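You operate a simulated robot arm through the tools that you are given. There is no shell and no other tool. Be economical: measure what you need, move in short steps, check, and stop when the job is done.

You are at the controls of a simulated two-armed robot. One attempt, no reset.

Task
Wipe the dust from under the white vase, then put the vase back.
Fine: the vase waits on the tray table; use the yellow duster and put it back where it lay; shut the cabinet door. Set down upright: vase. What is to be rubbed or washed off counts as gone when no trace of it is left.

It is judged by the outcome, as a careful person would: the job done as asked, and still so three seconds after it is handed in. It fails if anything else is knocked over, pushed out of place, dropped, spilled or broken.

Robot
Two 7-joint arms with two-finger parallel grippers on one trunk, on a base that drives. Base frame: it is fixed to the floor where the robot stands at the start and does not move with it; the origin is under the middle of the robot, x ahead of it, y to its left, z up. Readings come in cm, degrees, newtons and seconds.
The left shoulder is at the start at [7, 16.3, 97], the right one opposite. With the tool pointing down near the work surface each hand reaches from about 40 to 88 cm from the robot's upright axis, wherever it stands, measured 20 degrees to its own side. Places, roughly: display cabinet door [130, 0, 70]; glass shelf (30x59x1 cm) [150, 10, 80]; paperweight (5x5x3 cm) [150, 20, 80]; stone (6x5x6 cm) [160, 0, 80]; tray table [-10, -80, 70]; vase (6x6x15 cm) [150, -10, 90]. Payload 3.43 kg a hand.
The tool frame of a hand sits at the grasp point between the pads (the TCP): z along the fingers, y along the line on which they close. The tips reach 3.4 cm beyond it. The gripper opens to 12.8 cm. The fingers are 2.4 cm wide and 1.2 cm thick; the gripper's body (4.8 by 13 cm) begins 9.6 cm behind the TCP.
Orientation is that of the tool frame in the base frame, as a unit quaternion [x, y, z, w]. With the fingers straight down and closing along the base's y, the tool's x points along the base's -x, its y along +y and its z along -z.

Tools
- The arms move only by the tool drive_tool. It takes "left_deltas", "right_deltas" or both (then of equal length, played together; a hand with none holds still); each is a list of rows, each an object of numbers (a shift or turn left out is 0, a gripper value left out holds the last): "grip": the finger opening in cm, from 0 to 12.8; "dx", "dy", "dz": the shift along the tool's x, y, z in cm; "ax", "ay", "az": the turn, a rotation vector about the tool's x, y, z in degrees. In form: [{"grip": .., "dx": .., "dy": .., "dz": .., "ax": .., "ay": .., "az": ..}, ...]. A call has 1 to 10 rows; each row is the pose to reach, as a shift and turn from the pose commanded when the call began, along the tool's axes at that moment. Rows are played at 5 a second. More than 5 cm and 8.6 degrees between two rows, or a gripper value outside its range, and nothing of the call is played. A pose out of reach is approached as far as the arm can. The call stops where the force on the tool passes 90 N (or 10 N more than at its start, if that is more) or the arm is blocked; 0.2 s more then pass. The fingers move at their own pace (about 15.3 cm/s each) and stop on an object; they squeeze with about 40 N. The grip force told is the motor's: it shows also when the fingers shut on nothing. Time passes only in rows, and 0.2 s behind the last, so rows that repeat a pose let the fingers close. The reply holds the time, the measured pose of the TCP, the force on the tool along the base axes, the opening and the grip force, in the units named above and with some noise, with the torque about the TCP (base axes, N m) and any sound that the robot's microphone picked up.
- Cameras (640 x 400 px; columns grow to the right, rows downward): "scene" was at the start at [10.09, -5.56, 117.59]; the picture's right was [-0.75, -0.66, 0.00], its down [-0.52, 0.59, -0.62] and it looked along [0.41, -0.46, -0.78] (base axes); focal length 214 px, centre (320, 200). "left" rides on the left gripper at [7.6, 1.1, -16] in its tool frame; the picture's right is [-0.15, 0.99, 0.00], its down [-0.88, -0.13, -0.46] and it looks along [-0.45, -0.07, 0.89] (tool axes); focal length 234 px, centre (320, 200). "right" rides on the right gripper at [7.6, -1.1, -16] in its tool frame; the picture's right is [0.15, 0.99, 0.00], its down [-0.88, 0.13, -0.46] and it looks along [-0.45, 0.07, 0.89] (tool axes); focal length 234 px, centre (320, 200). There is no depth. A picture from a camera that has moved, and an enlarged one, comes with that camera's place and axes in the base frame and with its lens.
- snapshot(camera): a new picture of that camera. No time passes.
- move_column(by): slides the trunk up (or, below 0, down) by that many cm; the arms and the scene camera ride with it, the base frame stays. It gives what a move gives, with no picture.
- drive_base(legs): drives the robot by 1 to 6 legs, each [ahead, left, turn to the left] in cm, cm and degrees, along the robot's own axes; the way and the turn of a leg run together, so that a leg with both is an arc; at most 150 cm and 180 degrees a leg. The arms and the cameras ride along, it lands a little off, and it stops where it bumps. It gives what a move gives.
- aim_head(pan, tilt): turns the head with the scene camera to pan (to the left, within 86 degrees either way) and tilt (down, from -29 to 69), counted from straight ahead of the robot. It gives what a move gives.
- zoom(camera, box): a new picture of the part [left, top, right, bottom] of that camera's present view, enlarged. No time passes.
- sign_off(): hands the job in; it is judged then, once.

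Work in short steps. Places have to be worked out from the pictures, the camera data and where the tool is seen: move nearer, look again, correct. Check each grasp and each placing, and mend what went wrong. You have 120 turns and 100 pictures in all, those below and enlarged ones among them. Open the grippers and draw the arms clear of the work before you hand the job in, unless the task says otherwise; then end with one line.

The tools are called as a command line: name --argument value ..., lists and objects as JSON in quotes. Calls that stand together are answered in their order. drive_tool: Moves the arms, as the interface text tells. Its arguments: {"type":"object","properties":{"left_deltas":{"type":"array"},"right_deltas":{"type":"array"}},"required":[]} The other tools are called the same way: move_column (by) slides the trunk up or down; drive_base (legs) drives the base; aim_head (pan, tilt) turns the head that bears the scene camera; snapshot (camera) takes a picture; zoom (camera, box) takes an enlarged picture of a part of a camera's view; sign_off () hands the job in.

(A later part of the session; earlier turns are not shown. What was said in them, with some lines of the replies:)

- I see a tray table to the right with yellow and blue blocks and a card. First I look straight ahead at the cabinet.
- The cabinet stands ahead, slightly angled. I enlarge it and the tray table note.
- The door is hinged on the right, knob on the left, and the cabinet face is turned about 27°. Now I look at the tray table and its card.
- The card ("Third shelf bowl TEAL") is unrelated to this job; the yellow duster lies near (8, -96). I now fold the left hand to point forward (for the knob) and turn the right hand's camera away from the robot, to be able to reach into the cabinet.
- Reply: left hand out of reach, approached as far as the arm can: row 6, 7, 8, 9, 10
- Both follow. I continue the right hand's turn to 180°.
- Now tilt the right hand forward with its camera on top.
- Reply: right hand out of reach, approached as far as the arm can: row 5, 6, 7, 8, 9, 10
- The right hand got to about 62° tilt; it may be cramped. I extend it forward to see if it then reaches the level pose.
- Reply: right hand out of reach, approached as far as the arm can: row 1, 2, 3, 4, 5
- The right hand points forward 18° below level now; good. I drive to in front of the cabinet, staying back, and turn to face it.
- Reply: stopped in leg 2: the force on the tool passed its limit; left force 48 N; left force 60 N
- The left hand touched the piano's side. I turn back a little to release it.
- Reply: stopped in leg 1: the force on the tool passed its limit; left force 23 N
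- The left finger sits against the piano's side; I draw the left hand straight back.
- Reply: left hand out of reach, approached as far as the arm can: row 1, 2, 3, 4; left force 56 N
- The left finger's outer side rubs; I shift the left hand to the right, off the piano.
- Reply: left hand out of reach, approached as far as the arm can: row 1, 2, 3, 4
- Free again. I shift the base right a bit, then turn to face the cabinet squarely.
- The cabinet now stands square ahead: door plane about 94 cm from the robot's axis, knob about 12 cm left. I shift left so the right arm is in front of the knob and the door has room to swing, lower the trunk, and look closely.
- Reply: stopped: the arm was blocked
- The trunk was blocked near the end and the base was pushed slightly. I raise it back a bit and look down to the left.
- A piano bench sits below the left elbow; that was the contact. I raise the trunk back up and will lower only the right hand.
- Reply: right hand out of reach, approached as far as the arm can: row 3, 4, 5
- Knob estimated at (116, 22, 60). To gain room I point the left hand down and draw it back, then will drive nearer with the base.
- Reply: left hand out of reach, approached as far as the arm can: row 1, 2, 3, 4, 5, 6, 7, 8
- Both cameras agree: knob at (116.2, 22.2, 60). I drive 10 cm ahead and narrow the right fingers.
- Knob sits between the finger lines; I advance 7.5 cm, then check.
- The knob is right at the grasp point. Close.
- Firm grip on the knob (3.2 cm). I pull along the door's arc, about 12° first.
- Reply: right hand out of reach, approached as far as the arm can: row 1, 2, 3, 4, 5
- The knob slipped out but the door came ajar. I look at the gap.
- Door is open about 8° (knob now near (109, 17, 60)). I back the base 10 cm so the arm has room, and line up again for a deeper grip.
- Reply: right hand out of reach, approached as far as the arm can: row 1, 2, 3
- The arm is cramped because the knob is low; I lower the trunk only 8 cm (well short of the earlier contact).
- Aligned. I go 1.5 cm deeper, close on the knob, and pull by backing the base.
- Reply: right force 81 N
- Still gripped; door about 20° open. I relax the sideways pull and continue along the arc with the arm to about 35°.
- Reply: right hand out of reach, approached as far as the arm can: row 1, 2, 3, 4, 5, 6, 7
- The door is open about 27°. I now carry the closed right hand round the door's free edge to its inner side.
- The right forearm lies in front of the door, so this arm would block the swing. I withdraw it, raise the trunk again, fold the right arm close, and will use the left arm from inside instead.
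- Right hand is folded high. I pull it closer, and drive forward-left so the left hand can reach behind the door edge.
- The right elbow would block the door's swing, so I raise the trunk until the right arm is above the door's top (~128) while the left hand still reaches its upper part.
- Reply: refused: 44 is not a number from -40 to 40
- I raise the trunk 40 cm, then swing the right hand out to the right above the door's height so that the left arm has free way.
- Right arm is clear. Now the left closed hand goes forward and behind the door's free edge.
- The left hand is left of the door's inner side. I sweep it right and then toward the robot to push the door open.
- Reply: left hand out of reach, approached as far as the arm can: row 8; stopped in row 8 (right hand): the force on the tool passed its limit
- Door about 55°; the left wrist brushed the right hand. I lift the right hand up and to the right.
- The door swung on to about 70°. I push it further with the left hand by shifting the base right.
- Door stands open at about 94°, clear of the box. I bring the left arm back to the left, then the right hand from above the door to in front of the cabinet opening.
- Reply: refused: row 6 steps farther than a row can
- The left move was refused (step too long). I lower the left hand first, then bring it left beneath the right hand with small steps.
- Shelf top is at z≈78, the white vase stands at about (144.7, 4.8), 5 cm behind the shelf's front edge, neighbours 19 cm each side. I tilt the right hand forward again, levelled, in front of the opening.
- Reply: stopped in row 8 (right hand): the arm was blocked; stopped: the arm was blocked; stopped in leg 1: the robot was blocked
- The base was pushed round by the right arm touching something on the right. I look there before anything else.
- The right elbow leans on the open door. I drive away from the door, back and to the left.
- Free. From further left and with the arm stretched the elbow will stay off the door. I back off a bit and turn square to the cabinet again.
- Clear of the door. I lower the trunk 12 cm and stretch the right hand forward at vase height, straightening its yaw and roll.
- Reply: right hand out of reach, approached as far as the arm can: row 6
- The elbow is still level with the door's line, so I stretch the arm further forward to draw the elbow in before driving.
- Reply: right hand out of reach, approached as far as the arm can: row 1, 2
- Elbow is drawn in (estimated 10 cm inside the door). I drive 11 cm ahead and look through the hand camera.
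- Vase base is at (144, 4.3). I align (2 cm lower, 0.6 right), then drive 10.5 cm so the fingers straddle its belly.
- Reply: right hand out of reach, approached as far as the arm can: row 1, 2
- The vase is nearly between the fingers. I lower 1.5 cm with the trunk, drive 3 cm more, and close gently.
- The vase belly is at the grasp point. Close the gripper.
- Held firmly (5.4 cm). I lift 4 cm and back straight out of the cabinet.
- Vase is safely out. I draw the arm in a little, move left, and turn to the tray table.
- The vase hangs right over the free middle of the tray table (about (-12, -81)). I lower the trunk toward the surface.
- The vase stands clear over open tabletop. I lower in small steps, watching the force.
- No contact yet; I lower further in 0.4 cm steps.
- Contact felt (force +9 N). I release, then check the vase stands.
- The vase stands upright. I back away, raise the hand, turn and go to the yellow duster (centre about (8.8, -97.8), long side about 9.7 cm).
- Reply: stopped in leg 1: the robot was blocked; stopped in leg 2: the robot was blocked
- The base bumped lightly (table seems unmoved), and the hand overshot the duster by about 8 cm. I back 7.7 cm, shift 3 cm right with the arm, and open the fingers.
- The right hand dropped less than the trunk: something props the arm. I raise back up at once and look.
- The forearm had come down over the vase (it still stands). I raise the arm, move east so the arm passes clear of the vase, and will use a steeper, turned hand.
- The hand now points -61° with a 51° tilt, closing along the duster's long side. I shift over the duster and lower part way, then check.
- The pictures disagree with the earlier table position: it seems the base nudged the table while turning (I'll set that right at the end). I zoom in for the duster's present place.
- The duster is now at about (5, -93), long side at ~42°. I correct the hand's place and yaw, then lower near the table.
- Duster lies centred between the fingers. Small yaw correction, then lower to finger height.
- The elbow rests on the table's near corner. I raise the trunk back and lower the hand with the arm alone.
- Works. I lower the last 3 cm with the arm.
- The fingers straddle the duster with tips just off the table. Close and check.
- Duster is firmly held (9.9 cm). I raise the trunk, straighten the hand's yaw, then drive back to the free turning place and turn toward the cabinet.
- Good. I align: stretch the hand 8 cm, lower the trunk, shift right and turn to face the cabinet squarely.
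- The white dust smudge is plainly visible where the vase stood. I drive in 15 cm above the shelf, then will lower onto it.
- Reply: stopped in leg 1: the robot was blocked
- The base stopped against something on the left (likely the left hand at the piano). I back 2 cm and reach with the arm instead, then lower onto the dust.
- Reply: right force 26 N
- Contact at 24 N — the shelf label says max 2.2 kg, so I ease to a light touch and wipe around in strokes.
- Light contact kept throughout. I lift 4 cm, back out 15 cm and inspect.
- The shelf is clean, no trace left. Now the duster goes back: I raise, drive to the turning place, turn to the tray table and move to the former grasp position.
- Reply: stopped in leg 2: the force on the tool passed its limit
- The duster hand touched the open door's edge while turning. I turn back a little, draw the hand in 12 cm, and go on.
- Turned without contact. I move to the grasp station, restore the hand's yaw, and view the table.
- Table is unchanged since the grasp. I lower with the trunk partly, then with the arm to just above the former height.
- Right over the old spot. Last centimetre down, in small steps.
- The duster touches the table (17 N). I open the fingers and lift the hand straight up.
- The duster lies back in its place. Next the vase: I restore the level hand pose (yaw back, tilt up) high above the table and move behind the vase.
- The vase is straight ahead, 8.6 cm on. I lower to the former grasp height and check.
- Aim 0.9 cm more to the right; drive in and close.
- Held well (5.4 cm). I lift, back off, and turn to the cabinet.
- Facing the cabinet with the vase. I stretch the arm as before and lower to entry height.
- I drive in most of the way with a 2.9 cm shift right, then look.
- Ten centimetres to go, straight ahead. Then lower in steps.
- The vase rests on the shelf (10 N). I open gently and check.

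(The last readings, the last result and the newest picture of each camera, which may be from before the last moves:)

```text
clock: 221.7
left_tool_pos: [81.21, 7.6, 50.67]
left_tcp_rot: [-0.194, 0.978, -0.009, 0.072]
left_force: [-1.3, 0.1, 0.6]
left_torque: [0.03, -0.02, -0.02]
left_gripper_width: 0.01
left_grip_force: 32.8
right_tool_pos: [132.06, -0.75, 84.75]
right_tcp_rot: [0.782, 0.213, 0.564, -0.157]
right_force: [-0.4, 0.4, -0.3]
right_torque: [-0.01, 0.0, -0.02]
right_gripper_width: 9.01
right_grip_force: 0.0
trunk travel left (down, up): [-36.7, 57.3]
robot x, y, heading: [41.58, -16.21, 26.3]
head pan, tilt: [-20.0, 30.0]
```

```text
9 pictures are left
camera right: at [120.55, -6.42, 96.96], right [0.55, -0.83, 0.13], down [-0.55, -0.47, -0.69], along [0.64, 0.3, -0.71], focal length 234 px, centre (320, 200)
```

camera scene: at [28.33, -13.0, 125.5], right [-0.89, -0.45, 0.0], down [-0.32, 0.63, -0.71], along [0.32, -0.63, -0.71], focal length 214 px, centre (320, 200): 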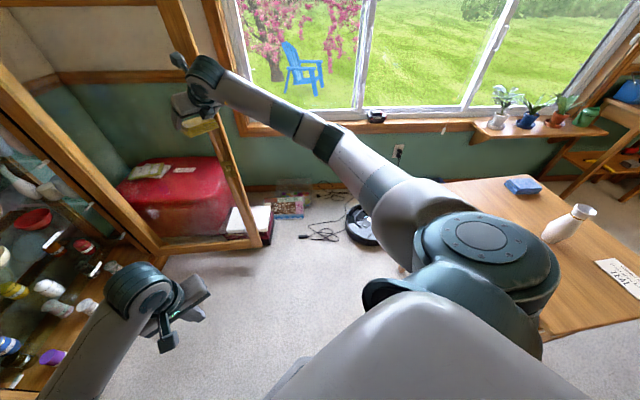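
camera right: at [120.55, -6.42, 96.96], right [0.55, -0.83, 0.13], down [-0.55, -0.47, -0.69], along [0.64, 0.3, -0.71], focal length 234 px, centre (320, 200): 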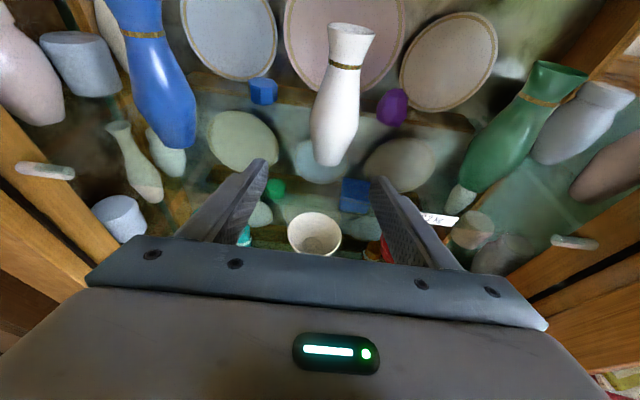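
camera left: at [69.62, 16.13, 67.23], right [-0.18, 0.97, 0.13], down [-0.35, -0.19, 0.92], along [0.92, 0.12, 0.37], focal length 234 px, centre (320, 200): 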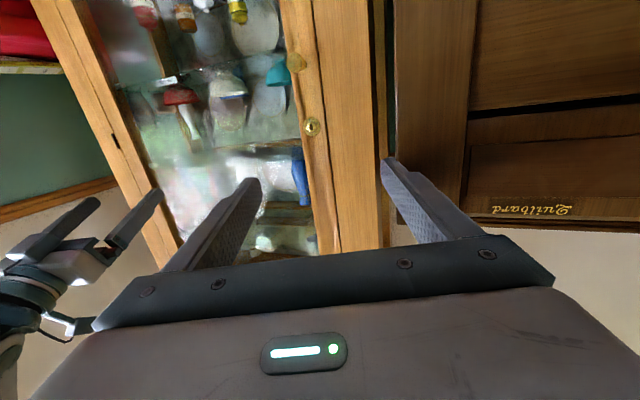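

The vase stands upright on clean glass. Now the door: I back out, draw the right hand in, move the left hand aside, and turn so the right hand can get round to the door's outer side.

drive_base --legs '[[-24, 0, 0]]'

drive_tool --right_deltas '[{"dx": -1.2, "dz": -3.6, "grip": 4}, {"dx": -2.4, "dz": -7.1, "grip": 0}, {"dx": -3.6, "dz": -10.7}, {"dx": -4.7, "dz": -14.2}]' --left_deltas '[{"dy": 3}, {"dy": 6}, {"dy": 9}, {"dy": 12}]'

drive_base --legs '[[-5, 9, 0], [0, 0, -51]]'

snapshot --camera "scene"

```text
clock: 223.5
left_tool_pos: [59.62, -2.87, 50.68]
left_tcp_rot: [-0.198, 0.978, -0.008, 0.072]
left_force: [-0.2, 0.4, 0.7]
left_torque: [0.0, -0.01, 0.05]
left_gripper_width: 0.03
left_grip_force: 32.8
right_tool_pos: [110.66, -10.89, 84.59]
right_tcp_rot: [0.782, 0.215, 0.563, -0.158]
right_force: [0.4, 0.0, 0.8]
right_torque: [-0.01, 0.01, 0.04]
right_gripper_width: 8.99
right_grip_force: 0.1
trunk travel left (down, up): [-36.7, 57.3]
robot x, y, heading: [20.27, -27.47, 26.8]
head pan, tilt: [-20.0, 30.0]
```

```text
clock: 224.5
left_tool_pos: [55.0, 8.06, 50.2]
left_tcp_rot: [-0.198, 0.978, -0.007, 0.071]
left_force: [-0.4, 0.4, -0.4]
left_torque: [0.0, 0.04, 0.01]
left_gripper_width: 0.01
left_grip_force: 32.5
right_tool_pos: [97.66, -18.6, 84.66]
right_tcp_rot: [0.782, 0.215, 0.563, -0.158]
right_force: [0.2, 0.6, -0.3]
right_torque: [-0.02, -0.05, 0.0]
right_gripper_width: 0.0
right_grip_force: 32.5
trunk travel left (down, up): [-36.7, 57.3]
robot x, y, heading: [20.33, -26.92, 26.5]
head pan, tilt: [-20.0, 30.0]
```

```text
clock: 227.9
left_tool_pos: [60.93, -26.26, 50.13]
left_tcp_rot: [0.244, 0.967, -0.038, 0.061]
left_force: [0.6, 0.1, 0.1]
left_torque: [0.0, -0.03, -0.01]
left_gripper_width: 0.0
left_grip_force: 33.1
right_tool_pos: [66.99, -76.12, 84.64]
right_tcp_rot: [0.798, -0.143, 0.576, 0.1]
right_force: [0.5, -0.6, 0.4]
right_torque: [0.05, -0.01, 0.01]
right_gripper_width: 0.0
right_grip_force: 33.1
trunk travel left (down, up): [-36.7, 57.3]
robot x, y, heading: [11.86, -21.06, -24.4]
head pan, tilt: [-20.0, 30.0]
```

```text
8 pictures are left
camera scene: at [23.11, -29.63, 112.43], right [-0.7, -0.71, 0.0], down [-0.36, 0.35, -0.87], along [0.62, -0.61, -0.5], focal length 214 px, centre (320, 200)
```

scene: 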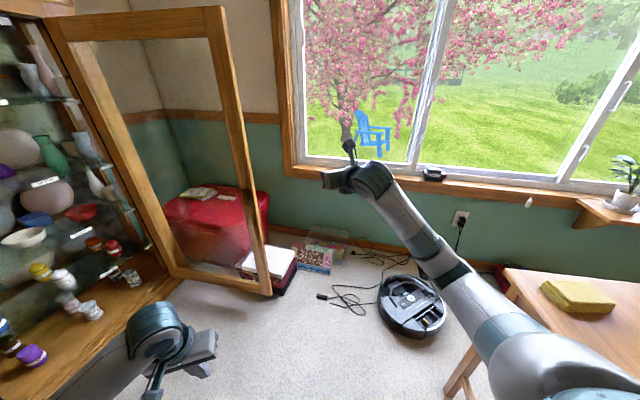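

The hand is in front of the door's edge (about (98, -62)). I move it past the edge to the outer side.

drive_base --legs '[[24, -2.3, 0], [11, 7, 0]]'

aim_head --pan -10 --tilt 30

snapshot --camera "scene"

```text
clock: 230.6
left_tool_pos: [94.57, -36.3, 50.18]
left_tcp_rot: [0.242, 0.968, -0.039, 0.061]
left_force: [-0.6, -0.3, 0.3]
left_torque: [-0.04, 0.04, 0.0]
left_gripper_width: 0.0
left_grip_force: 32.8
right_tool_pos: [100.82, -86.12, 84.58]
right_tcp_rot: [0.798, -0.142, 0.577, 0.1]
right_force: [-0.5, 0.3, -0.5]
right_torque: [-0.02, 0.0, 0.0]
right_gripper_width: 0.0
right_grip_force: 32.7
trunk travel left (down, up): [-36.7, 57.3]
robot x, y, heading: [45.61, -31.59, -24.2]
head pan, tilt: [-20.0, 30.0]
```

```text
clock: 231.3
left_tool_pos: [94.46, -36.29, 50.18]
left_tcp_rot: [0.242, 0.968, -0.037, 0.061]
left_force: [-0.3, 0.1, 0.0]
left_torque: [0.0, 0.02, -0.02]
left_gripper_width: 0.0
left_grip_force: 32.9
right_tool_pos: [100.67, -86.09, 84.61]
right_tcp_rot: [0.799, -0.142, 0.576, 0.099]
right_force: [0.1, -0.4, 0.2]
right_torque: [-0.01, -0.01, -0.05]
right_gripper_width: 0.0
right_grip_force: 32.7
trunk travel left (down, up): [-36.7, 57.3]
robot x, y, heading: [45.75, -31.54, -24.5]
head pan, tilt: [-10.0, 30.0]
```

```text
7 pictures are left
camera scene: at [57.62, -38.48, 112.43], right [-0.56, -0.83, 0.0], down [-0.41, 0.28, -0.87], along [0.71, -0.49, -0.5], focal length 214 px, centre (320, 200)
```

scene: 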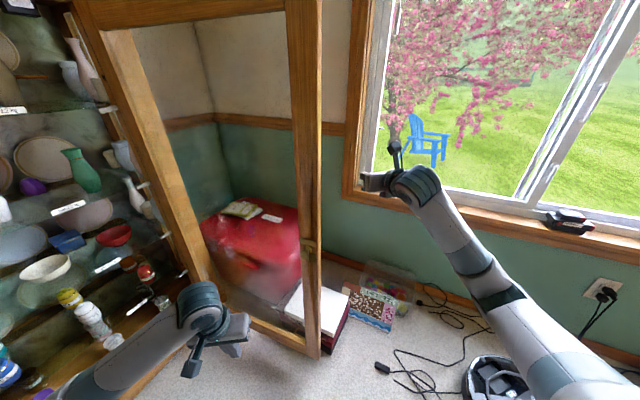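

The hand is outside the door. I tuck the left hand further back, then sweep: turning left while easing back, pushing the door round.

drive_tool --left_deltas '[{"dx": 2, "dy": 3}, {"dx": 4, "dy": 6}, {"dx": 6, "dy": 9}, {"dx": 7, "dy": 12}]'

drive_base --legs '[[-8.2, 6.8, 24]]'

aim_head --pan 0 --tilt 30

snapshot --camera "scene"

```text
clock: 232.3
left_tool_pos: [93.9, -22.37, 48.56]
left_tcp_rot: [0.244, 0.967, -0.039, 0.06]
left_force: [0.0, -0.8, -0.3]
left_torque: [-0.03, -0.01, -0.02]
left_gripper_width: 0.0
left_grip_force: 33.2
right_tool_pos: [100.76, -85.93, 84.72]
right_tcp_rot: [0.799, -0.143, 0.576, 0.1]
right_force: [-0.8, 0.6, 0.5]
right_torque: [0.01, -0.04, 0.0]
right_gripper_width: 0.0
right_grip_force: 32.8
trunk travel left (down, up): [-36.7, 57.3]
robot x, y, heading: [45.56, -31.55, -24.4]
head pan, tilt: [-10.0, 30.0]
```

```text
clock: 234.0
left_tool_pos: [79.51, 5.09, 48.62]
left_tcp_rot: [0.033, 0.997, -0.025, 0.067]
left_force: [0.2, 0.2, -0.6]
left_torque: [-0.01, -0.04, -0.01]
left_gripper_width: 0.0
left_grip_force: 33.3
right_tool_pos: [111.73, -50.11, 84.69]
right_tcp_rot: [0.811, 0.03, 0.584, -0.024]
right_force: [0.6, -0.5, 0.2]
right_torque: [-0.01, 0.04, -0.04]
right_gripper_width: 0.0
right_grip_force: 33.7
trunk travel left (down, up): [-36.7, 57.3]
robot x, y, heading: [38.92, -23.08, 0.3]
head pan, tilt: [-10.0, 30.0]
```

```text
clock: 234.7
left_tool_pos: [79.5, 5.01, 48.64]
left_tcp_rot: [0.034, 0.997, -0.025, 0.067]
left_force: [0.5, 0.4, -0.3]
left_torque: [-0.01, -0.03, 0.0]
left_gripper_width: 0.0
left_grip_force: 33.4
right_tool_pos: [111.92, -50.14, 84.62]
right_tcp_rot: [0.811, 0.029, 0.584, -0.024]
right_force: [0.2, 0.5, -0.1]
right_torque: [0.04, 0.0, 0.01]
right_gripper_width: 0.0
right_grip_force: 32.8
trunk travel left (down, up): [-36.7, 57.3]
robot x, y, heading: [39.25, -22.79, 0.1]
head pan, tilt: [0.0, 30.0]
```

```text
6 pictures are left
camera scene: at [53.18, -22.93, 112.43], right [0.0, -1.0, 0.0], down [-0.5, 0.0, -0.87], along [0.87, 0.0, -0.5], focal length 214 px, centre (320, 200)
```

scene: 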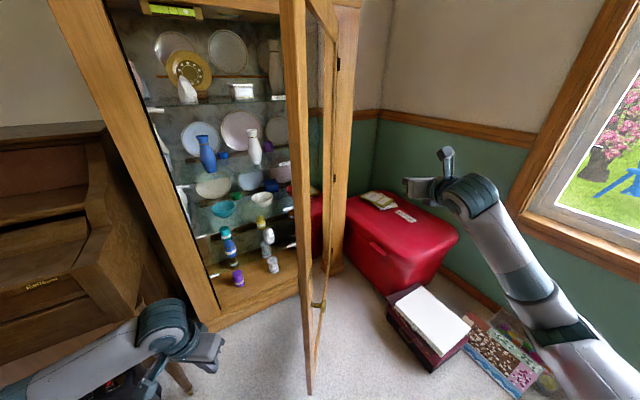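

The door swung to about 52° and the box beside it is untouched. Continue the sweep.

drive_base --legs '[[-8, 10, 27]]'

snapshot --camera "scene"

```text
clock: 236.5
left_tool_pos: [52.22, 28.27, 48.64]
left_tcp_rot: [-0.203, 0.977, -0.008, 0.071]
left_force: [-0.4, 0.4, -0.9]
left_torque: [0.01, 0.0, 0.02]
left_gripper_width: 0.0
left_grip_force: 33.3
right_tool_pos: [106.32, -5.89, 84.75]
right_tcp_rot: [0.78, 0.22, 0.563, -0.162]
right_force: [-0.2, 1.1, 0.6]
right_torque: [0.01, -0.02, -0.01]
right_gripper_width: 0.02
right_grip_force: 33.3
trunk travel left (down, up): [-36.7, 57.3]
robot x, y, heading: [29.03, -15.24, 27.3]
head pan, tilt: [0.0, 30.0]
```

```text
5 pictures are left
camera scene: at [41.69, -8.59, 112.43], right [0.46, -0.89, 0.0], down [-0.44, -0.23, -0.87], along [0.77, 0.4, -0.5], focal length 214 px, centre (320, 200)
```

scene: 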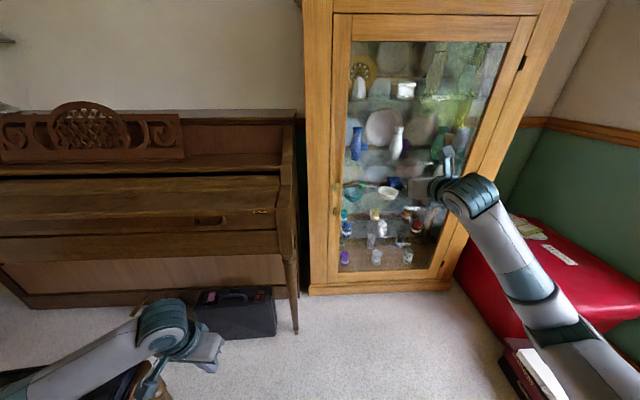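

The door looks (nearly) shut. To be sure I raise the trunk, move left to the door's wooden stile and press it gently home.

move_column --by 10

drive_base --legs '[[0, 17.5, 0], [17, 0, 0]]'

drive_base --legs '[[4, 0, 0]]'

```text
clock: 237.8
left_tool_pos: [52.2, 28.37, 58.47]
left_tcp_rot: [-0.203, 0.977, -0.008, 0.07]
left_force: [-0.3, -0.1, 0.3]
left_torque: [0.05, 0.01, 0.01]
left_gripper_width: 0.0
left_grip_force: 32.8
right_tool_pos: [106.46, -5.91, 94.67]
right_tcp_rot: [0.78, 0.22, 0.563, -0.162]
right_force: [0.1, -0.6, -0.5]
right_torque: [0.0, -0.06, -0.02]
right_gripper_width: 0.02
right_grip_force: 32.8
trunk travel left (down, up): [-46.7, 47.3]
robot x, y, heading: [29.27, -15.07, 27.2]
head pan, tilt: [0.0, 30.0]
```

```text
clock: 239.3
left_tool_pos: [44.73, 42.61, 58.61]
left_tcp_rot: [-0.203, 0.977, -0.008, 0.071]
left_force: [-0.4, 0.4, 0.8]
left_torque: [0.0, -0.06, -0.01]
left_gripper_width: 0.0
left_grip_force: 33.0
right_tool_pos: [98.96, 8.67, 94.66]
right_tcp_rot: [0.781, 0.22, 0.562, -0.162]
right_force: [0.5, -0.8, -0.3]
right_torque: [-0.01, 0.02, 0.0]
right_gripper_width: 0.0
right_grip_force: 32.9
trunk travel left (down, up): [-46.7, 47.3]
robot x, y, heading: [21.75, -0.57, 27.5]
head pan, tilt: [0.0, 30.0]
stopped in leg 1: the robot was blocked; the commanded pose is now the measured one
```

```text
clock: 240.1
left_tool_pos: [48.28, 44.41, 58.56]
left_tcp_rot: [-0.202, 0.977, -0.009, 0.07]
left_force: [0.3, 0.1, 0.4]
left_torque: [-0.03, 0.02, 0.01]
left_gripper_width: 0.0
left_grip_force: 33.3
right_tool_pos: [102.56, 10.22, 94.56]
right_tcp_rot: [0.781, 0.219, 0.562, -0.161]
right_force: [0.4, 0.2, -1.0]
right_torque: [0.02, -0.01, 0.02]
right_gripper_width: 0.01
right_grip_force: 32.4
trunk travel left (down, up): [-46.7, 47.3]
robot x, y, heading: [25.48, 0.88, 27.2]
head pan, tilt: [0.0, 30.0]
```

I ease 1.5 cm off that obstacle to the left, and drive forward until the fingertips press the stile.

drive_base --legs '[[3, -1.5, 0], [12, 0, 0]]'

drive_base --legs '[[3, 0, 0]]'

```text
clock: 241.8
left_tool_pos: [62.06, 49.86, 58.59]
left_tcp_rot: [-0.203, 0.977, -0.008, 0.07]
left_force: [0.5, 0.4, -0.2]
left_torque: [-0.01, 0.0, 0.0]
left_gripper_width: 0.01
left_grip_force: 32.3
right_tool_pos: [116.17, 15.69, 94.49]
right_tcp_rot: [0.782, 0.219, 0.561, -0.161]
right_force: [0.3, -0.5, 1.1]
right_torque: [-0.01, -0.04, -0.01]
right_gripper_width: 0.01
right_grip_force: 32.9
trunk travel left (down, up): [-46.7, 47.3]
robot x, y, heading: [38.99, 6.19, 27.3]
head pan, tilt: [0.0, 30.0]
```

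```text
clock: 242.6
left_tool_pos: [64.36, 51.18, 58.56]
left_tcp_rot: [-0.204, 0.976, -0.007, 0.072]
left_force: [0.1, 0.2, 0.1]
left_torque: [0.0, -0.01, -0.02]
left_gripper_width: 0.0
left_grip_force: 33.1
right_tool_pos: [118.51, 16.95, 94.6]
right_tcp_rot: [0.781, 0.222, 0.561, -0.163]
right_force: [-19.7, -10.3, -9.2]
right_torque: [-0.17, 0.33, 0.0]
right_gripper_width: 0.0
right_grip_force: 32.9
trunk travel left (down, up): [-46.7, 47.3]
robot x, y, heading: [41.47, 7.83, 27.2]
head pan, tilt: [0.0, 30.0]
```

Firm contact at the closed plane: the door is shut. I back off, and fold the right hand downward so I can then pull the nudged tray table back to its place.

drive_base --legs '[[-27, -6, 0]]'

drive_tool --right_deltas '[{"ay": -8}, {"ay": -16}, {"ay": -24}, {"ay": -32}, {"ay": -40}, {"ay": -48}, {"ay": -56}, {"ay": -64}, {"ay": -71}]'

snapshot --camera "scene"

```text
clock: 244.6
left_tool_pos: [42.94, 33.2, 58.52]
left_tcp_rot: [-0.204, 0.976, -0.007, 0.072]
left_force: [0.3, -0.5, -0.1]
left_torque: [-0.01, 0.0, -0.04]
left_gripper_width: 0.0
left_grip_force: 33.4
right_tool_pos: [97.38, -0.86, 94.49]
right_tcp_rot: [0.781, 0.222, 0.561, -0.162]
right_force: [-0.1, -1.7, 0.5]
right_torque: [0.03, 0.0, -0.02]
right_gripper_width: 0.0
right_grip_force: 32.7
trunk travel left (down, up): [-46.7, 47.3]
robot x, y, heading: [19.99, -10.09, 27.3]
head pan, tilt: [0.0, 30.0]
```

```text
clock: 246.6
left_tool_pos: [43.04, 33.33, 58.48]
left_tcp_rot: [-0.204, 0.976, -0.008, 0.071]
left_force: [-1.1, 0.3, -0.4]
left_torque: [0.03, 0.06, 0.01]
left_gripper_width: 0.0
left_grip_force: 33.2
right_tool_pos: [97.21, -0.82, 94.51]
right_tcp_rot: [0.962, 0.274, 0.002, -0.003]
right_force: [-0.4, 0.4, 0.6]
right_torque: [0.01, -0.01, 0.0]
right_gripper_width: 0.03
right_grip_force: 32.6
trunk travel left (down, up): [-46.7, 47.3]
robot x, y, heading: [20.33, -10.01, 27.3]
head pan, tilt: [0.0, 30.0]
```

```text
4 pictures are left
camera scene: at [32.63, -3.64, 122.42], right [0.46, -0.89, 0.0], down [-0.44, -0.23, -0.87], along [0.77, 0.4, -0.5], focal length 214 px, centre (320, 200)
```

scene: 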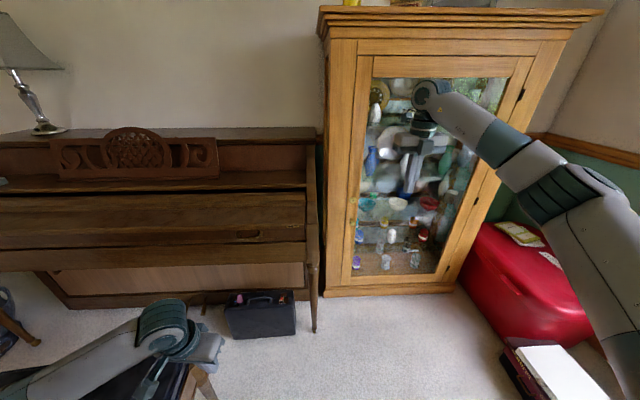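

The cabinet is shut. I raise the trunk, turn round to the tray table and line the right hand up to reach over its far edge.

move_column --by 20

drive_base --legs '[[9, -4, 0], [0, 0, -57], [0, 0, -57], [0, 0, -57]]'

drive_tool --right_deltas '[{"dx": 2.2, "dy": -2.4}, {"dx": 4.4, "dy": -4.8}, {"dx": 6.6, "dy": -7.2}, {"dx": 8.8, "dy": -9.6}, {"dx": 11, "dy": -12}]'

```text
clock: 248.8
left_tool_pos: [43.0, 33.46, 78.63]
left_tcp_rot: [-0.204, 0.976, -0.008, 0.071]
left_force: [-0.2, -0.2, 0.1]
left_torque: [0.02, 0.01, 0.02]
left_gripper_width: 0.01
left_grip_force: 33.4
right_tool_pos: [97.26, -0.73, 114.42]
right_tcp_rot: [0.962, 0.275, 0.003, -0.004]
right_force: [-0.7, 0.2, -0.9]
right_torque: [-0.01, 0.0, 0.0]
right_gripper_width: 0.02
right_grip_force: 33.4
trunk travel left (down, up): [-66.7, 27.3]
robot x, y, heading: [20.18, -10.07, 27.2]
head pan, tilt: [0.0, 30.0]
```

```text
clock: 257.5
left_tool_pos: [13.36, -56.11, 78.59]
left_tcp_rot: [0.959, 0.274, -0.072, -0.002]
left_force: [0.2, 0.4, 1.0]
left_torque: [0.01, 0.03, 0.0]
left_gripper_width: 0.01
left_grip_force: 33.0
right_tool_pos: [-44.88, -30.26, 114.47]
right_tcp_rot: [-0.344, 0.939, -0.004, -0.002]
right_force: [0.5, -0.1, 0.1]
right_torque: [-0.02, 0.01, -0.03]
right_gripper_width: 0.0
right_grip_force: 32.7
trunk travel left (down, up): [-66.7, 27.3]
robot x, y, heading: [29.96, -9.57, -144.4]
head pan, tilt: [0.0, 30.0]
```

```text
clock: 258.7
left_tool_pos: [13.53, -56.13, 78.48]
left_tcp_rot: [0.959, 0.274, -0.071, -0.002]
left_force: [-0.1, 0.9, 0.5]
left_torque: [-0.01, -0.04, -0.01]
left_gripper_width: 0.03
left_grip_force: 33.2
right_tool_pos: [-44.55, -44.86, 114.14]
right_tcp_rot: [-0.343, 0.939, -0.004, -0.002]
right_force: [-0.8, -0.3, -0.3]
right_torque: [-0.02, -0.03, -0.01]
right_gripper_width: 0.02
right_grip_force: 32.5
right hand out of reach, approached as far as the arm can: row 5
trunk travel left (down, up): [-66.7, 27.3]
robot x, y, heading: [29.67, -9.7, -144.3]
head pan, tilt: [0.0, 30.0]
```

Now I lift the left hand out of the way and move the base so that the right hand hovers just beyond the table's west edge near its corner.

drive_tool --left_deltas '[{"dz": -4.5}, {"dz": -9}, {"dz": -13.5}, {"dz": -18}, {"dz": -22.5}, {"dz": -26}]'

drive_base --legs '[[0, 28.7, 0], [25, 0, 0]]'

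move_column --by -24

aim_head --pan -15 --tilt 45

snapshot --camera "scene"

```text
clock: 260.1
left_tool_pos: [15.84, -56.9, 104.69]
left_tcp_rot: [0.959, 0.275, -0.071, -0.003]
left_force: [-0.7, -0.6, 0.6]
left_torque: [-0.03, 0.03, 0.01]
left_gripper_width: 0.0
left_grip_force: 33.4
left hand out of reach, approached as far as the arm can: row 2, 3, 4, 5, 6
right_tool_pos: [-44.55, -44.86, 114.16]
right_tcp_rot: [-0.344, 0.939, -0.004, -0.003]
right_force: [-1.0, 0.9, -0.2]
right_torque: [0.0, 0.03, 0.02]
right_gripper_width: 0.0
right_grip_force: 33.3
trunk travel left (down, up): [-66.7, 27.3]
robot x, y, heading: [29.86, -9.56, -144.3]
head pan, tilt: [0.0, 30.0]
```

```text
clock: 263.5
left_tool_pos: [12.7, -94.53, 104.56]
left_tcp_rot: [0.958, 0.278, -0.072, -0.003]
left_force: [-0.2, 1.2, 0.1]
left_torque: [-0.01, 0.01, -0.01]
left_gripper_width: 0.01
left_grip_force: 33.0
right_tool_pos: [-47.85, -83.23, 114.24]
right_tcp_rot: [-0.348, 0.937, -0.004, -0.002]
right_force: [0.5, -0.2, 0.1]
right_torque: [-0.03, 0.01, 0.02]
right_gripper_width: 0.0
right_grip_force: 33.3
trunk travel left (down, up): [-66.7, 27.3]
robot x, y, heading: [26.52, -47.85, -143.8]
head pan, tilt: [0.0, 30.0]
```

```text
clock: 266.0
left_tool_pos: [12.72, -94.61, 80.71]
left_tcp_rot: [0.957, 0.28, -0.071, -0.003]
left_force: [0.4, -0.8, 0.0]
left_torque: [-0.03, 0.02, -0.02]
left_gripper_width: 0.0
left_grip_force: 32.7
right_tool_pos: [-47.77, -83.17, 90.12]
right_tcp_rot: [-0.347, 0.938, -0.003, -0.003]
right_force: [-0.2, -0.7, -0.1]
right_torque: [-0.02, 0.03, 0.02]
right_gripper_width: 0.0
right_grip_force: 32.8
trunk travel left (down, up): [-42.7, 51.3]
robot x, y, heading: [26.37, -47.14, -143.9]
head pan, tilt: [0.0, 30.0]
```

```text
clock: 266.8
left_tool_pos: [12.68, -94.63, 80.56]
left_tcp_rot: [0.957, 0.28, -0.071, -0.003]
left_force: [0.0, -0.3, 0.3]
left_torque: [0.02, -0.03, -0.04]
left_gripper_width: 0.0
left_grip_force: 33.4
right_tool_pos: [-47.76, -83.23, 90.07]
right_tcp_rot: [-0.348, 0.937, -0.004, -0.002]
right_force: [0.2, 0.6, 0.3]
right_torque: [0.01, 0.01, -0.06]
right_gripper_width: 0.02
right_grip_force: 32.5
trunk travel left (down, up): [-42.7, 51.3]
robot x, y, heading: [26.69, -47.23, -143.4]
head pan, tilt: [-15.0, 45.0]
```

```text
3 pictures are left
camera scene: at [14.75, -53.23, 116.17], right [-0.36, 0.93, 0.0], down [0.66, 0.26, -0.71], along [-0.66, -0.26, -0.71], focal length 214 px, centre (320, 200)
```

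scene: 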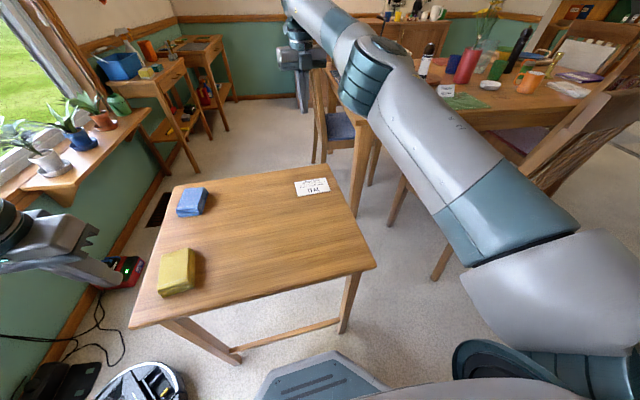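

The hand is about 4 cm beyond the table's west edge, near the corner. I lower the fingers below the tabletop level there.

drive_tool --right_deltas '[{"dz": 4.8}, {"dz": 9.6}, {"dz": 14.4}, {"dz": 19}, {"dz": 23}]'

```text
clock: 268.0
left_tool_pos: [12.53, -94.62, 80.7]
left_tcp_rot: [0.958, 0.279, -0.071, -0.003]
left_force: [1.0, 0.0, 0.1]
left_torque: [-0.02, 0.02, -0.03]
left_gripper_width: 0.02
left_grip_force: 32.6
right_tool_pos: [-47.81, -83.18, 67.27]
right_tcp_rot: [-0.348, 0.937, -0.004, -0.003]
right_force: [0.1, -0.4, -1.1]
right_torque: [-0.02, -0.02, 0.01]
right_gripper_width: 0.0
right_grip_force: 33.3
trunk travel left (down, up): [-42.7, 51.3]
robot x, y, heading: [26.11, -47.18, -143.9]
head pan, tilt: [-15.0, 45.0]
```

Fingers hang free below the top's level. I pull by backing the base, watching the force.

drive_base --legs '[[-5, 0, 0]]'

drive_base --legs '[[-4.5, 0, 0]]'

snapshot --camera "scene"

```text
clock: 268.9
left_tool_pos: [16.59, -91.72, 80.7]
left_tcp_rot: [0.958, 0.279, -0.071, -0.002]
left_force: [0.3, 0.3, 0.2]
left_torque: [0.01, 0.02, -0.02]
left_gripper_width: 0.01
left_grip_force: 33.5
right_tool_pos: [-43.94, -79.88, 67.38]
right_tcp_rot: [-0.346, 0.938, -0.004, -0.003]
right_force: [-17.3, -2.3, -0.3]
right_torque: [-0.02, -0.13, -0.12]
right_gripper_width: 0.0
right_grip_force: 32.3
trunk travel left (down, up): [-42.7, 51.3]
robot x, y, heading: [30.41, -44.76, -143.7]
head pan, tilt: [-15.0, 45.0]
```

```text
clock: 269.8
left_tool_pos: [20.05, -88.94, 80.51]
left_tcp_rot: [0.958, 0.278, -0.07, -0.002]
left_force: [0.4, 0.0, 0.3]
left_torque: [-0.02, 0.01, 0.02]
left_gripper_width: 0.0
left_grip_force: 32.9
right_tool_pos: [-40.36, -77.14, 67.15]
right_tcp_rot: [-0.346, 0.938, -0.002, -0.002]
right_force: [-15.0, 0.2, -3.7]
right_torque: [-0.03, -0.01, -0.05]
right_gripper_width: 0.01
right_grip_force: 33.3
trunk travel left (down, up): [-42.7, 51.3]
robot x, y, heading: [33.68, -41.57, -144.0]
head pan, tilt: [-15.0, 45.0]
```

```text
2 pictures are left
camera scene: at [22.18, -47.57, 116.15], right [-0.36, 0.93, 0.0], down [0.66, 0.26, -0.71], along [-0.66, -0.26, -0.71], focal length 214 px, centre (320, 200)
```

scene: 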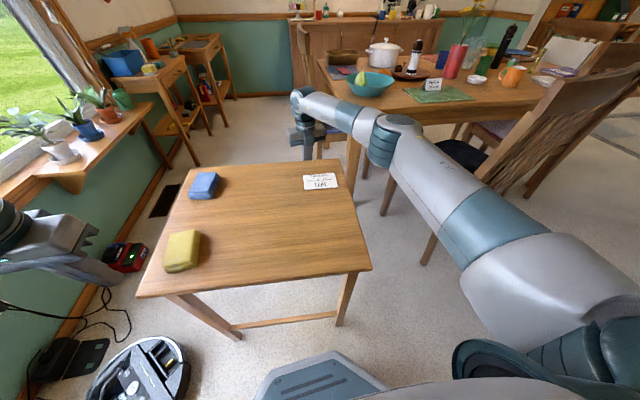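

The table's angle is nearly right again, but it now sits about 5 cm too far north. I lift the hand, go round to its north edge, and will push it back south along its length.

drive_tool --right_deltas '[{"dx": -1.5}, {"dx": -1.5, "dz": -4.8}, {"dx": -1.5, "dz": -9.6}, {"dx": -1.5, "dz": -14.4}, {"dz": -19}, {"dz": -23}]'

drive_base --legs '[[-29, 0, 0], [0, -15.7, 0]]'

```text
clock: 271.2
left_tool_pos: [20.15, -88.95, 80.6]
left_tcp_rot: [0.958, 0.277, -0.072, -0.003]
left_force: [0.4, 0.2, -0.8]
left_torque: [-0.03, -0.02, 0.02]
left_gripper_width: 0.02
left_grip_force: 33.3
right_tool_pos: [-40.25, -77.22, 90.13]
right_tcp_rot: [-0.346, 0.938, -0.002, -0.002]
right_force: [0.3, -0.4, -0.6]
right_torque: [0.01, 0.03, 0.01]
right_gripper_width: 0.02
right_grip_force: 32.6
trunk travel left (down, up): [-42.7, 51.3]
robot x, y, heading: [33.69, -41.68, -143.8]
head pan, tilt: [-15.0, 45.0]
```

```text
clock: 274.2
left_tool_pos: [34.5, -59.48, 80.71]
left_tcp_rot: [0.958, 0.277, -0.07, -0.001]
left_force: [-0.1, 0.8, 0.3]
left_torque: [0.01, -0.03, 0.01]
left_gripper_width: 0.01
left_grip_force: 32.6
right_tool_pos: [-25.89, -47.37, 90.04]
right_tcp_rot: [-0.345, 0.939, -0.002, -0.001]
right_force: [0.2, 0.7, -0.5]
right_torque: [-0.05, -0.05, -0.04]
right_gripper_width: 0.0
right_grip_force: 33.1
trunk travel left (down, up): [-42.7, 51.3]
robot x, y, heading: [48.31, -12.16, -143.7]
head pan, tilt: [-15.0, 45.0]
```

Lower the fingers on the north side and push in small steps, reading the force for contact.

drive_tool --right_deltas '[{"dz": 4.8}, {"dz": 9.6}, {"dz": 14.4}, {"dz": 19}, {"dz": 23}]'

drive_base --legs '[[0.8, 4.5, 0]]'

drive_base --legs '[[0.3, 1.5, 0]]'

```text
clock: 275.4
left_tool_pos: [34.49, -59.57, 80.68]
left_tcp_rot: [0.958, 0.277, -0.07, -0.003]
left_force: [0.8, 0.0, 0.6]
left_torque: [0.0, -0.01, -0.05]
left_gripper_width: 0.0
left_grip_force: 33.5
right_tool_pos: [-26.09, -47.35, 66.91]
right_tcp_rot: [-0.345, 0.939, -0.002, -0.001]
right_force: [0.5, 0.0, -0.5]
right_torque: [0.02, -0.02, 0.02]
right_gripper_width: 0.0
right_grip_force: 32.8
trunk travel left (down, up): [-42.7, 51.3]
robot x, y, heading: [48.03, -12.12, -143.9]
head pan, tilt: [-15.0, 45.0]
```

```text
clock: 276.3
left_tool_pos: [36.53, -63.71, 80.63]
left_tcp_rot: [0.958, 0.276, -0.07, -0.004]
left_force: [0.3, 0.0, 0.6]
left_torque: [0.07, 0.0, -0.03]
left_gripper_width: 0.0
left_grip_force: 32.7
right_tool_pos: [-24.15, -51.58, 67.0]
right_tcp_rot: [-0.346, 0.938, -0.001, -0.002]
right_force: [0.8, 0.3, 0.5]
right_torque: [0.06, 0.03, -0.02]
right_gripper_width: 0.0
right_grip_force: 32.5
trunk travel left (down, up): [-42.7, 51.3]
robot x, y, heading: [50.68, -16.4, -144.2]
head pan, tilt: [-15.0, 45.0]
```

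```text
clock: 277.1
left_tool_pos: [37.05, -64.91, 80.75]
left_tcp_rot: [0.958, 0.276, -0.072, -0.003]
left_force: [0.3, -0.9, -0.1]
left_torque: [0.01, 0.0, 0.0]
left_gripper_width: 0.0
left_grip_force: 33.4
right_tool_pos: [-23.67, -52.6, 67.0]
right_tcp_rot: [-0.343, 0.939, 0.0, -0.001]
right_force: [-5.6, 14.0, 2.1]
right_torque: [-0.03, 0.02, -0.11]
right_gripper_width: 0.0
right_grip_force: 33.5
trunk travel left (down, up): [-42.7, 51.3]
robot x, y, heading: [50.83, -17.71, -143.9]
head pan, tilt: [-15.0, 45.0]
```

Contact. I push 4.8 cm further and take a picture.

drive_base --legs '[[0.9, 4.8, 0]]'

snapshot --camera "scene"

```text
clock: 278.0
left_tool_pos: [39.39, -69.34, 80.65]
left_tcp_rot: [0.958, 0.277, -0.071, -0.004]
left_force: [-0.9, -0.6, 0.0]
left_torque: [0.01, 0.02, 0.05]
left_gripper_width: 0.01
left_grip_force: 33.3
right_tool_pos: [-21.21, -57.42, 66.95]
right_tcp_rot: [-0.346, 0.938, -0.001, -0.001]
right_force: [2.0, 10.8, 6.0]
right_torque: [-0.03, -0.11, 0.12]
right_gripper_width: 0.0
right_grip_force: 33.1
trunk travel left (down, up): [-42.7, 51.3]
robot x, y, heading: [52.96, -21.93, -144.0]
head pan, tilt: [-15.0, 45.0]
```

```text
1 pictures are left
camera scene: at [41.69, -28.04, 116.17], right [-0.36, 0.93, 0.0], down [0.66, 0.25, -0.71], along [-0.66, -0.25, -0.71], focal length 214 px, centre (320, 200)
```

scene: 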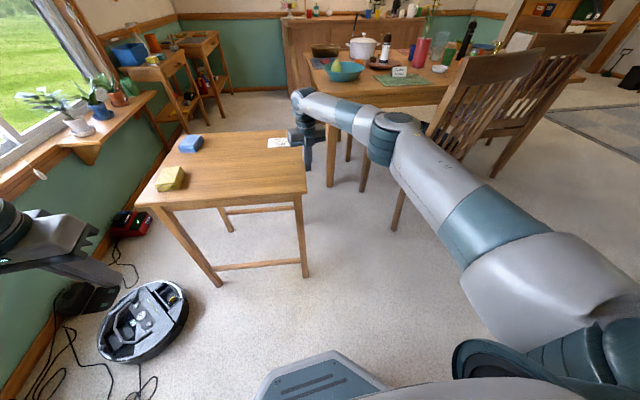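

The table and its things are back to within about 2 cm of where they were. I move the hand off the edge, raise it, open both grippers and draw clear.

drive_base --legs '[[-0.6, -5, 0]]'

drive_tool --right_deltas '[{"dz": -4.8}, {"dz": -9.6}, {"dz": -14.4}, {"dz": -19}, {"dz": -23, "grip": 8}, {"dz": -23, "grip": 8}]' --left_deltas '[{"grip": 8}, {}, {}, {}, {}, {}]'

drive_base --legs '[[0, -8, 0]]'

snapshot --camera "scene"

```text
clock: 278.9
left_tool_pos: [36.95, -64.93, 80.8]
left_tcp_rot: [0.958, 0.278, -0.071, -0.002]
left_force: [-0.3, 1.0, -0.2]
left_torque: [-0.03, 0.02, 0.06]
left_gripper_width: 0.01
left_grip_force: 32.4
right_tool_pos: [-23.86, -52.96, 66.9]
right_tcp_rot: [-0.346, 0.938, -0.003, 0.0]
right_force: [-0.5, -0.4, 0.1]
right_torque: [-0.07, -0.03, 0.02]
right_gripper_width: 0.0
right_grip_force: 32.5
trunk travel left (down, up): [-42.7, 51.3]
robot x, y, heading: [51.01, -17.79, -143.8]
head pan, tilt: [-15.0, 45.0]
```

```text
clock: 280.3
left_tool_pos: [36.78, -64.92, 80.64]
left_tcp_rot: [0.958, 0.278, -0.07, -0.002]
left_force: [0.0, 0.3, 0.4]
left_torque: [0.0, -0.02, -0.01]
left_gripper_width: 8.0
left_grip_force: 0.0
right_tool_pos: [-24.0, -52.85, 89.73]
right_tcp_rot: [-0.346, 0.938, -0.002, 0.0]
right_force: [0.1, -0.2, -0.2]
right_torque: [0.0, 0.01, 0.0]
right_gripper_width: 8.0
right_grip_force: 0.1
trunk travel left (down, up): [-42.7, 51.3]
robot x, y, heading: [50.78, -17.71, -144.0]
head pan, tilt: [-15.0, 45.0]
```

```text
clock: 281.4
left_tool_pos: [32.03, -58.43, 80.74]
left_tcp_rot: [0.958, 0.277, -0.07, -0.002]
left_force: [-0.3, 1.3, 0.6]
left_torque: [-0.02, -0.02, -0.02]
left_gripper_width: 8.02
left_grip_force: 0.1
right_tool_pos: [-28.68, -46.23, 89.74]
right_tcp_rot: [-0.346, 0.938, -0.002, 0.0]
right_force: [-0.1, -0.3, 0.1]
right_torque: [-0.07, -0.05, 0.04]
right_gripper_width: 8.01
right_grip_force: 0.1
trunk travel left (down, up): [-42.7, 51.3]
robot x, y, heading: [46.14, -11.18, -144.1]
head pan, tilt: [-15.0, 45.0]
```

```text
0 pictures are left
camera scene: at [34.25, -17.0, 116.16], right [-0.36, 0.93, 0.0], down [0.66, 0.25, -0.71], along [-0.66, -0.25, -0.71], focal length 214 px, centre (320, 200)
```

scene: 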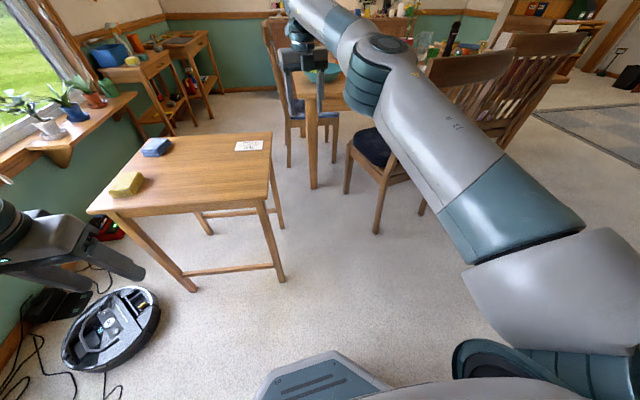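

The shelf is wiped, the vase is back on it, the duster and table are in place, the door is shut, and the arms are clear with open grippers. I hand the job in.

sign_off

```text
The job is handed in.
```

The dust under the white vase is wiped away with no trace left. The vase stands upright back in its place, the yellow duster is back on the tray table and the cabinet door is shut. However, the base pushed the tray table out of place while turning; I moved it back, and by my last measurements it is about 2 cm and 3–4 degrees off, along with the dusters and card on it. The robot also bumped the piano, the open cabinet door, the upper shelf and probably the piano bench. I saw no damage from these bumps, but I didn't check the bench afterwards.
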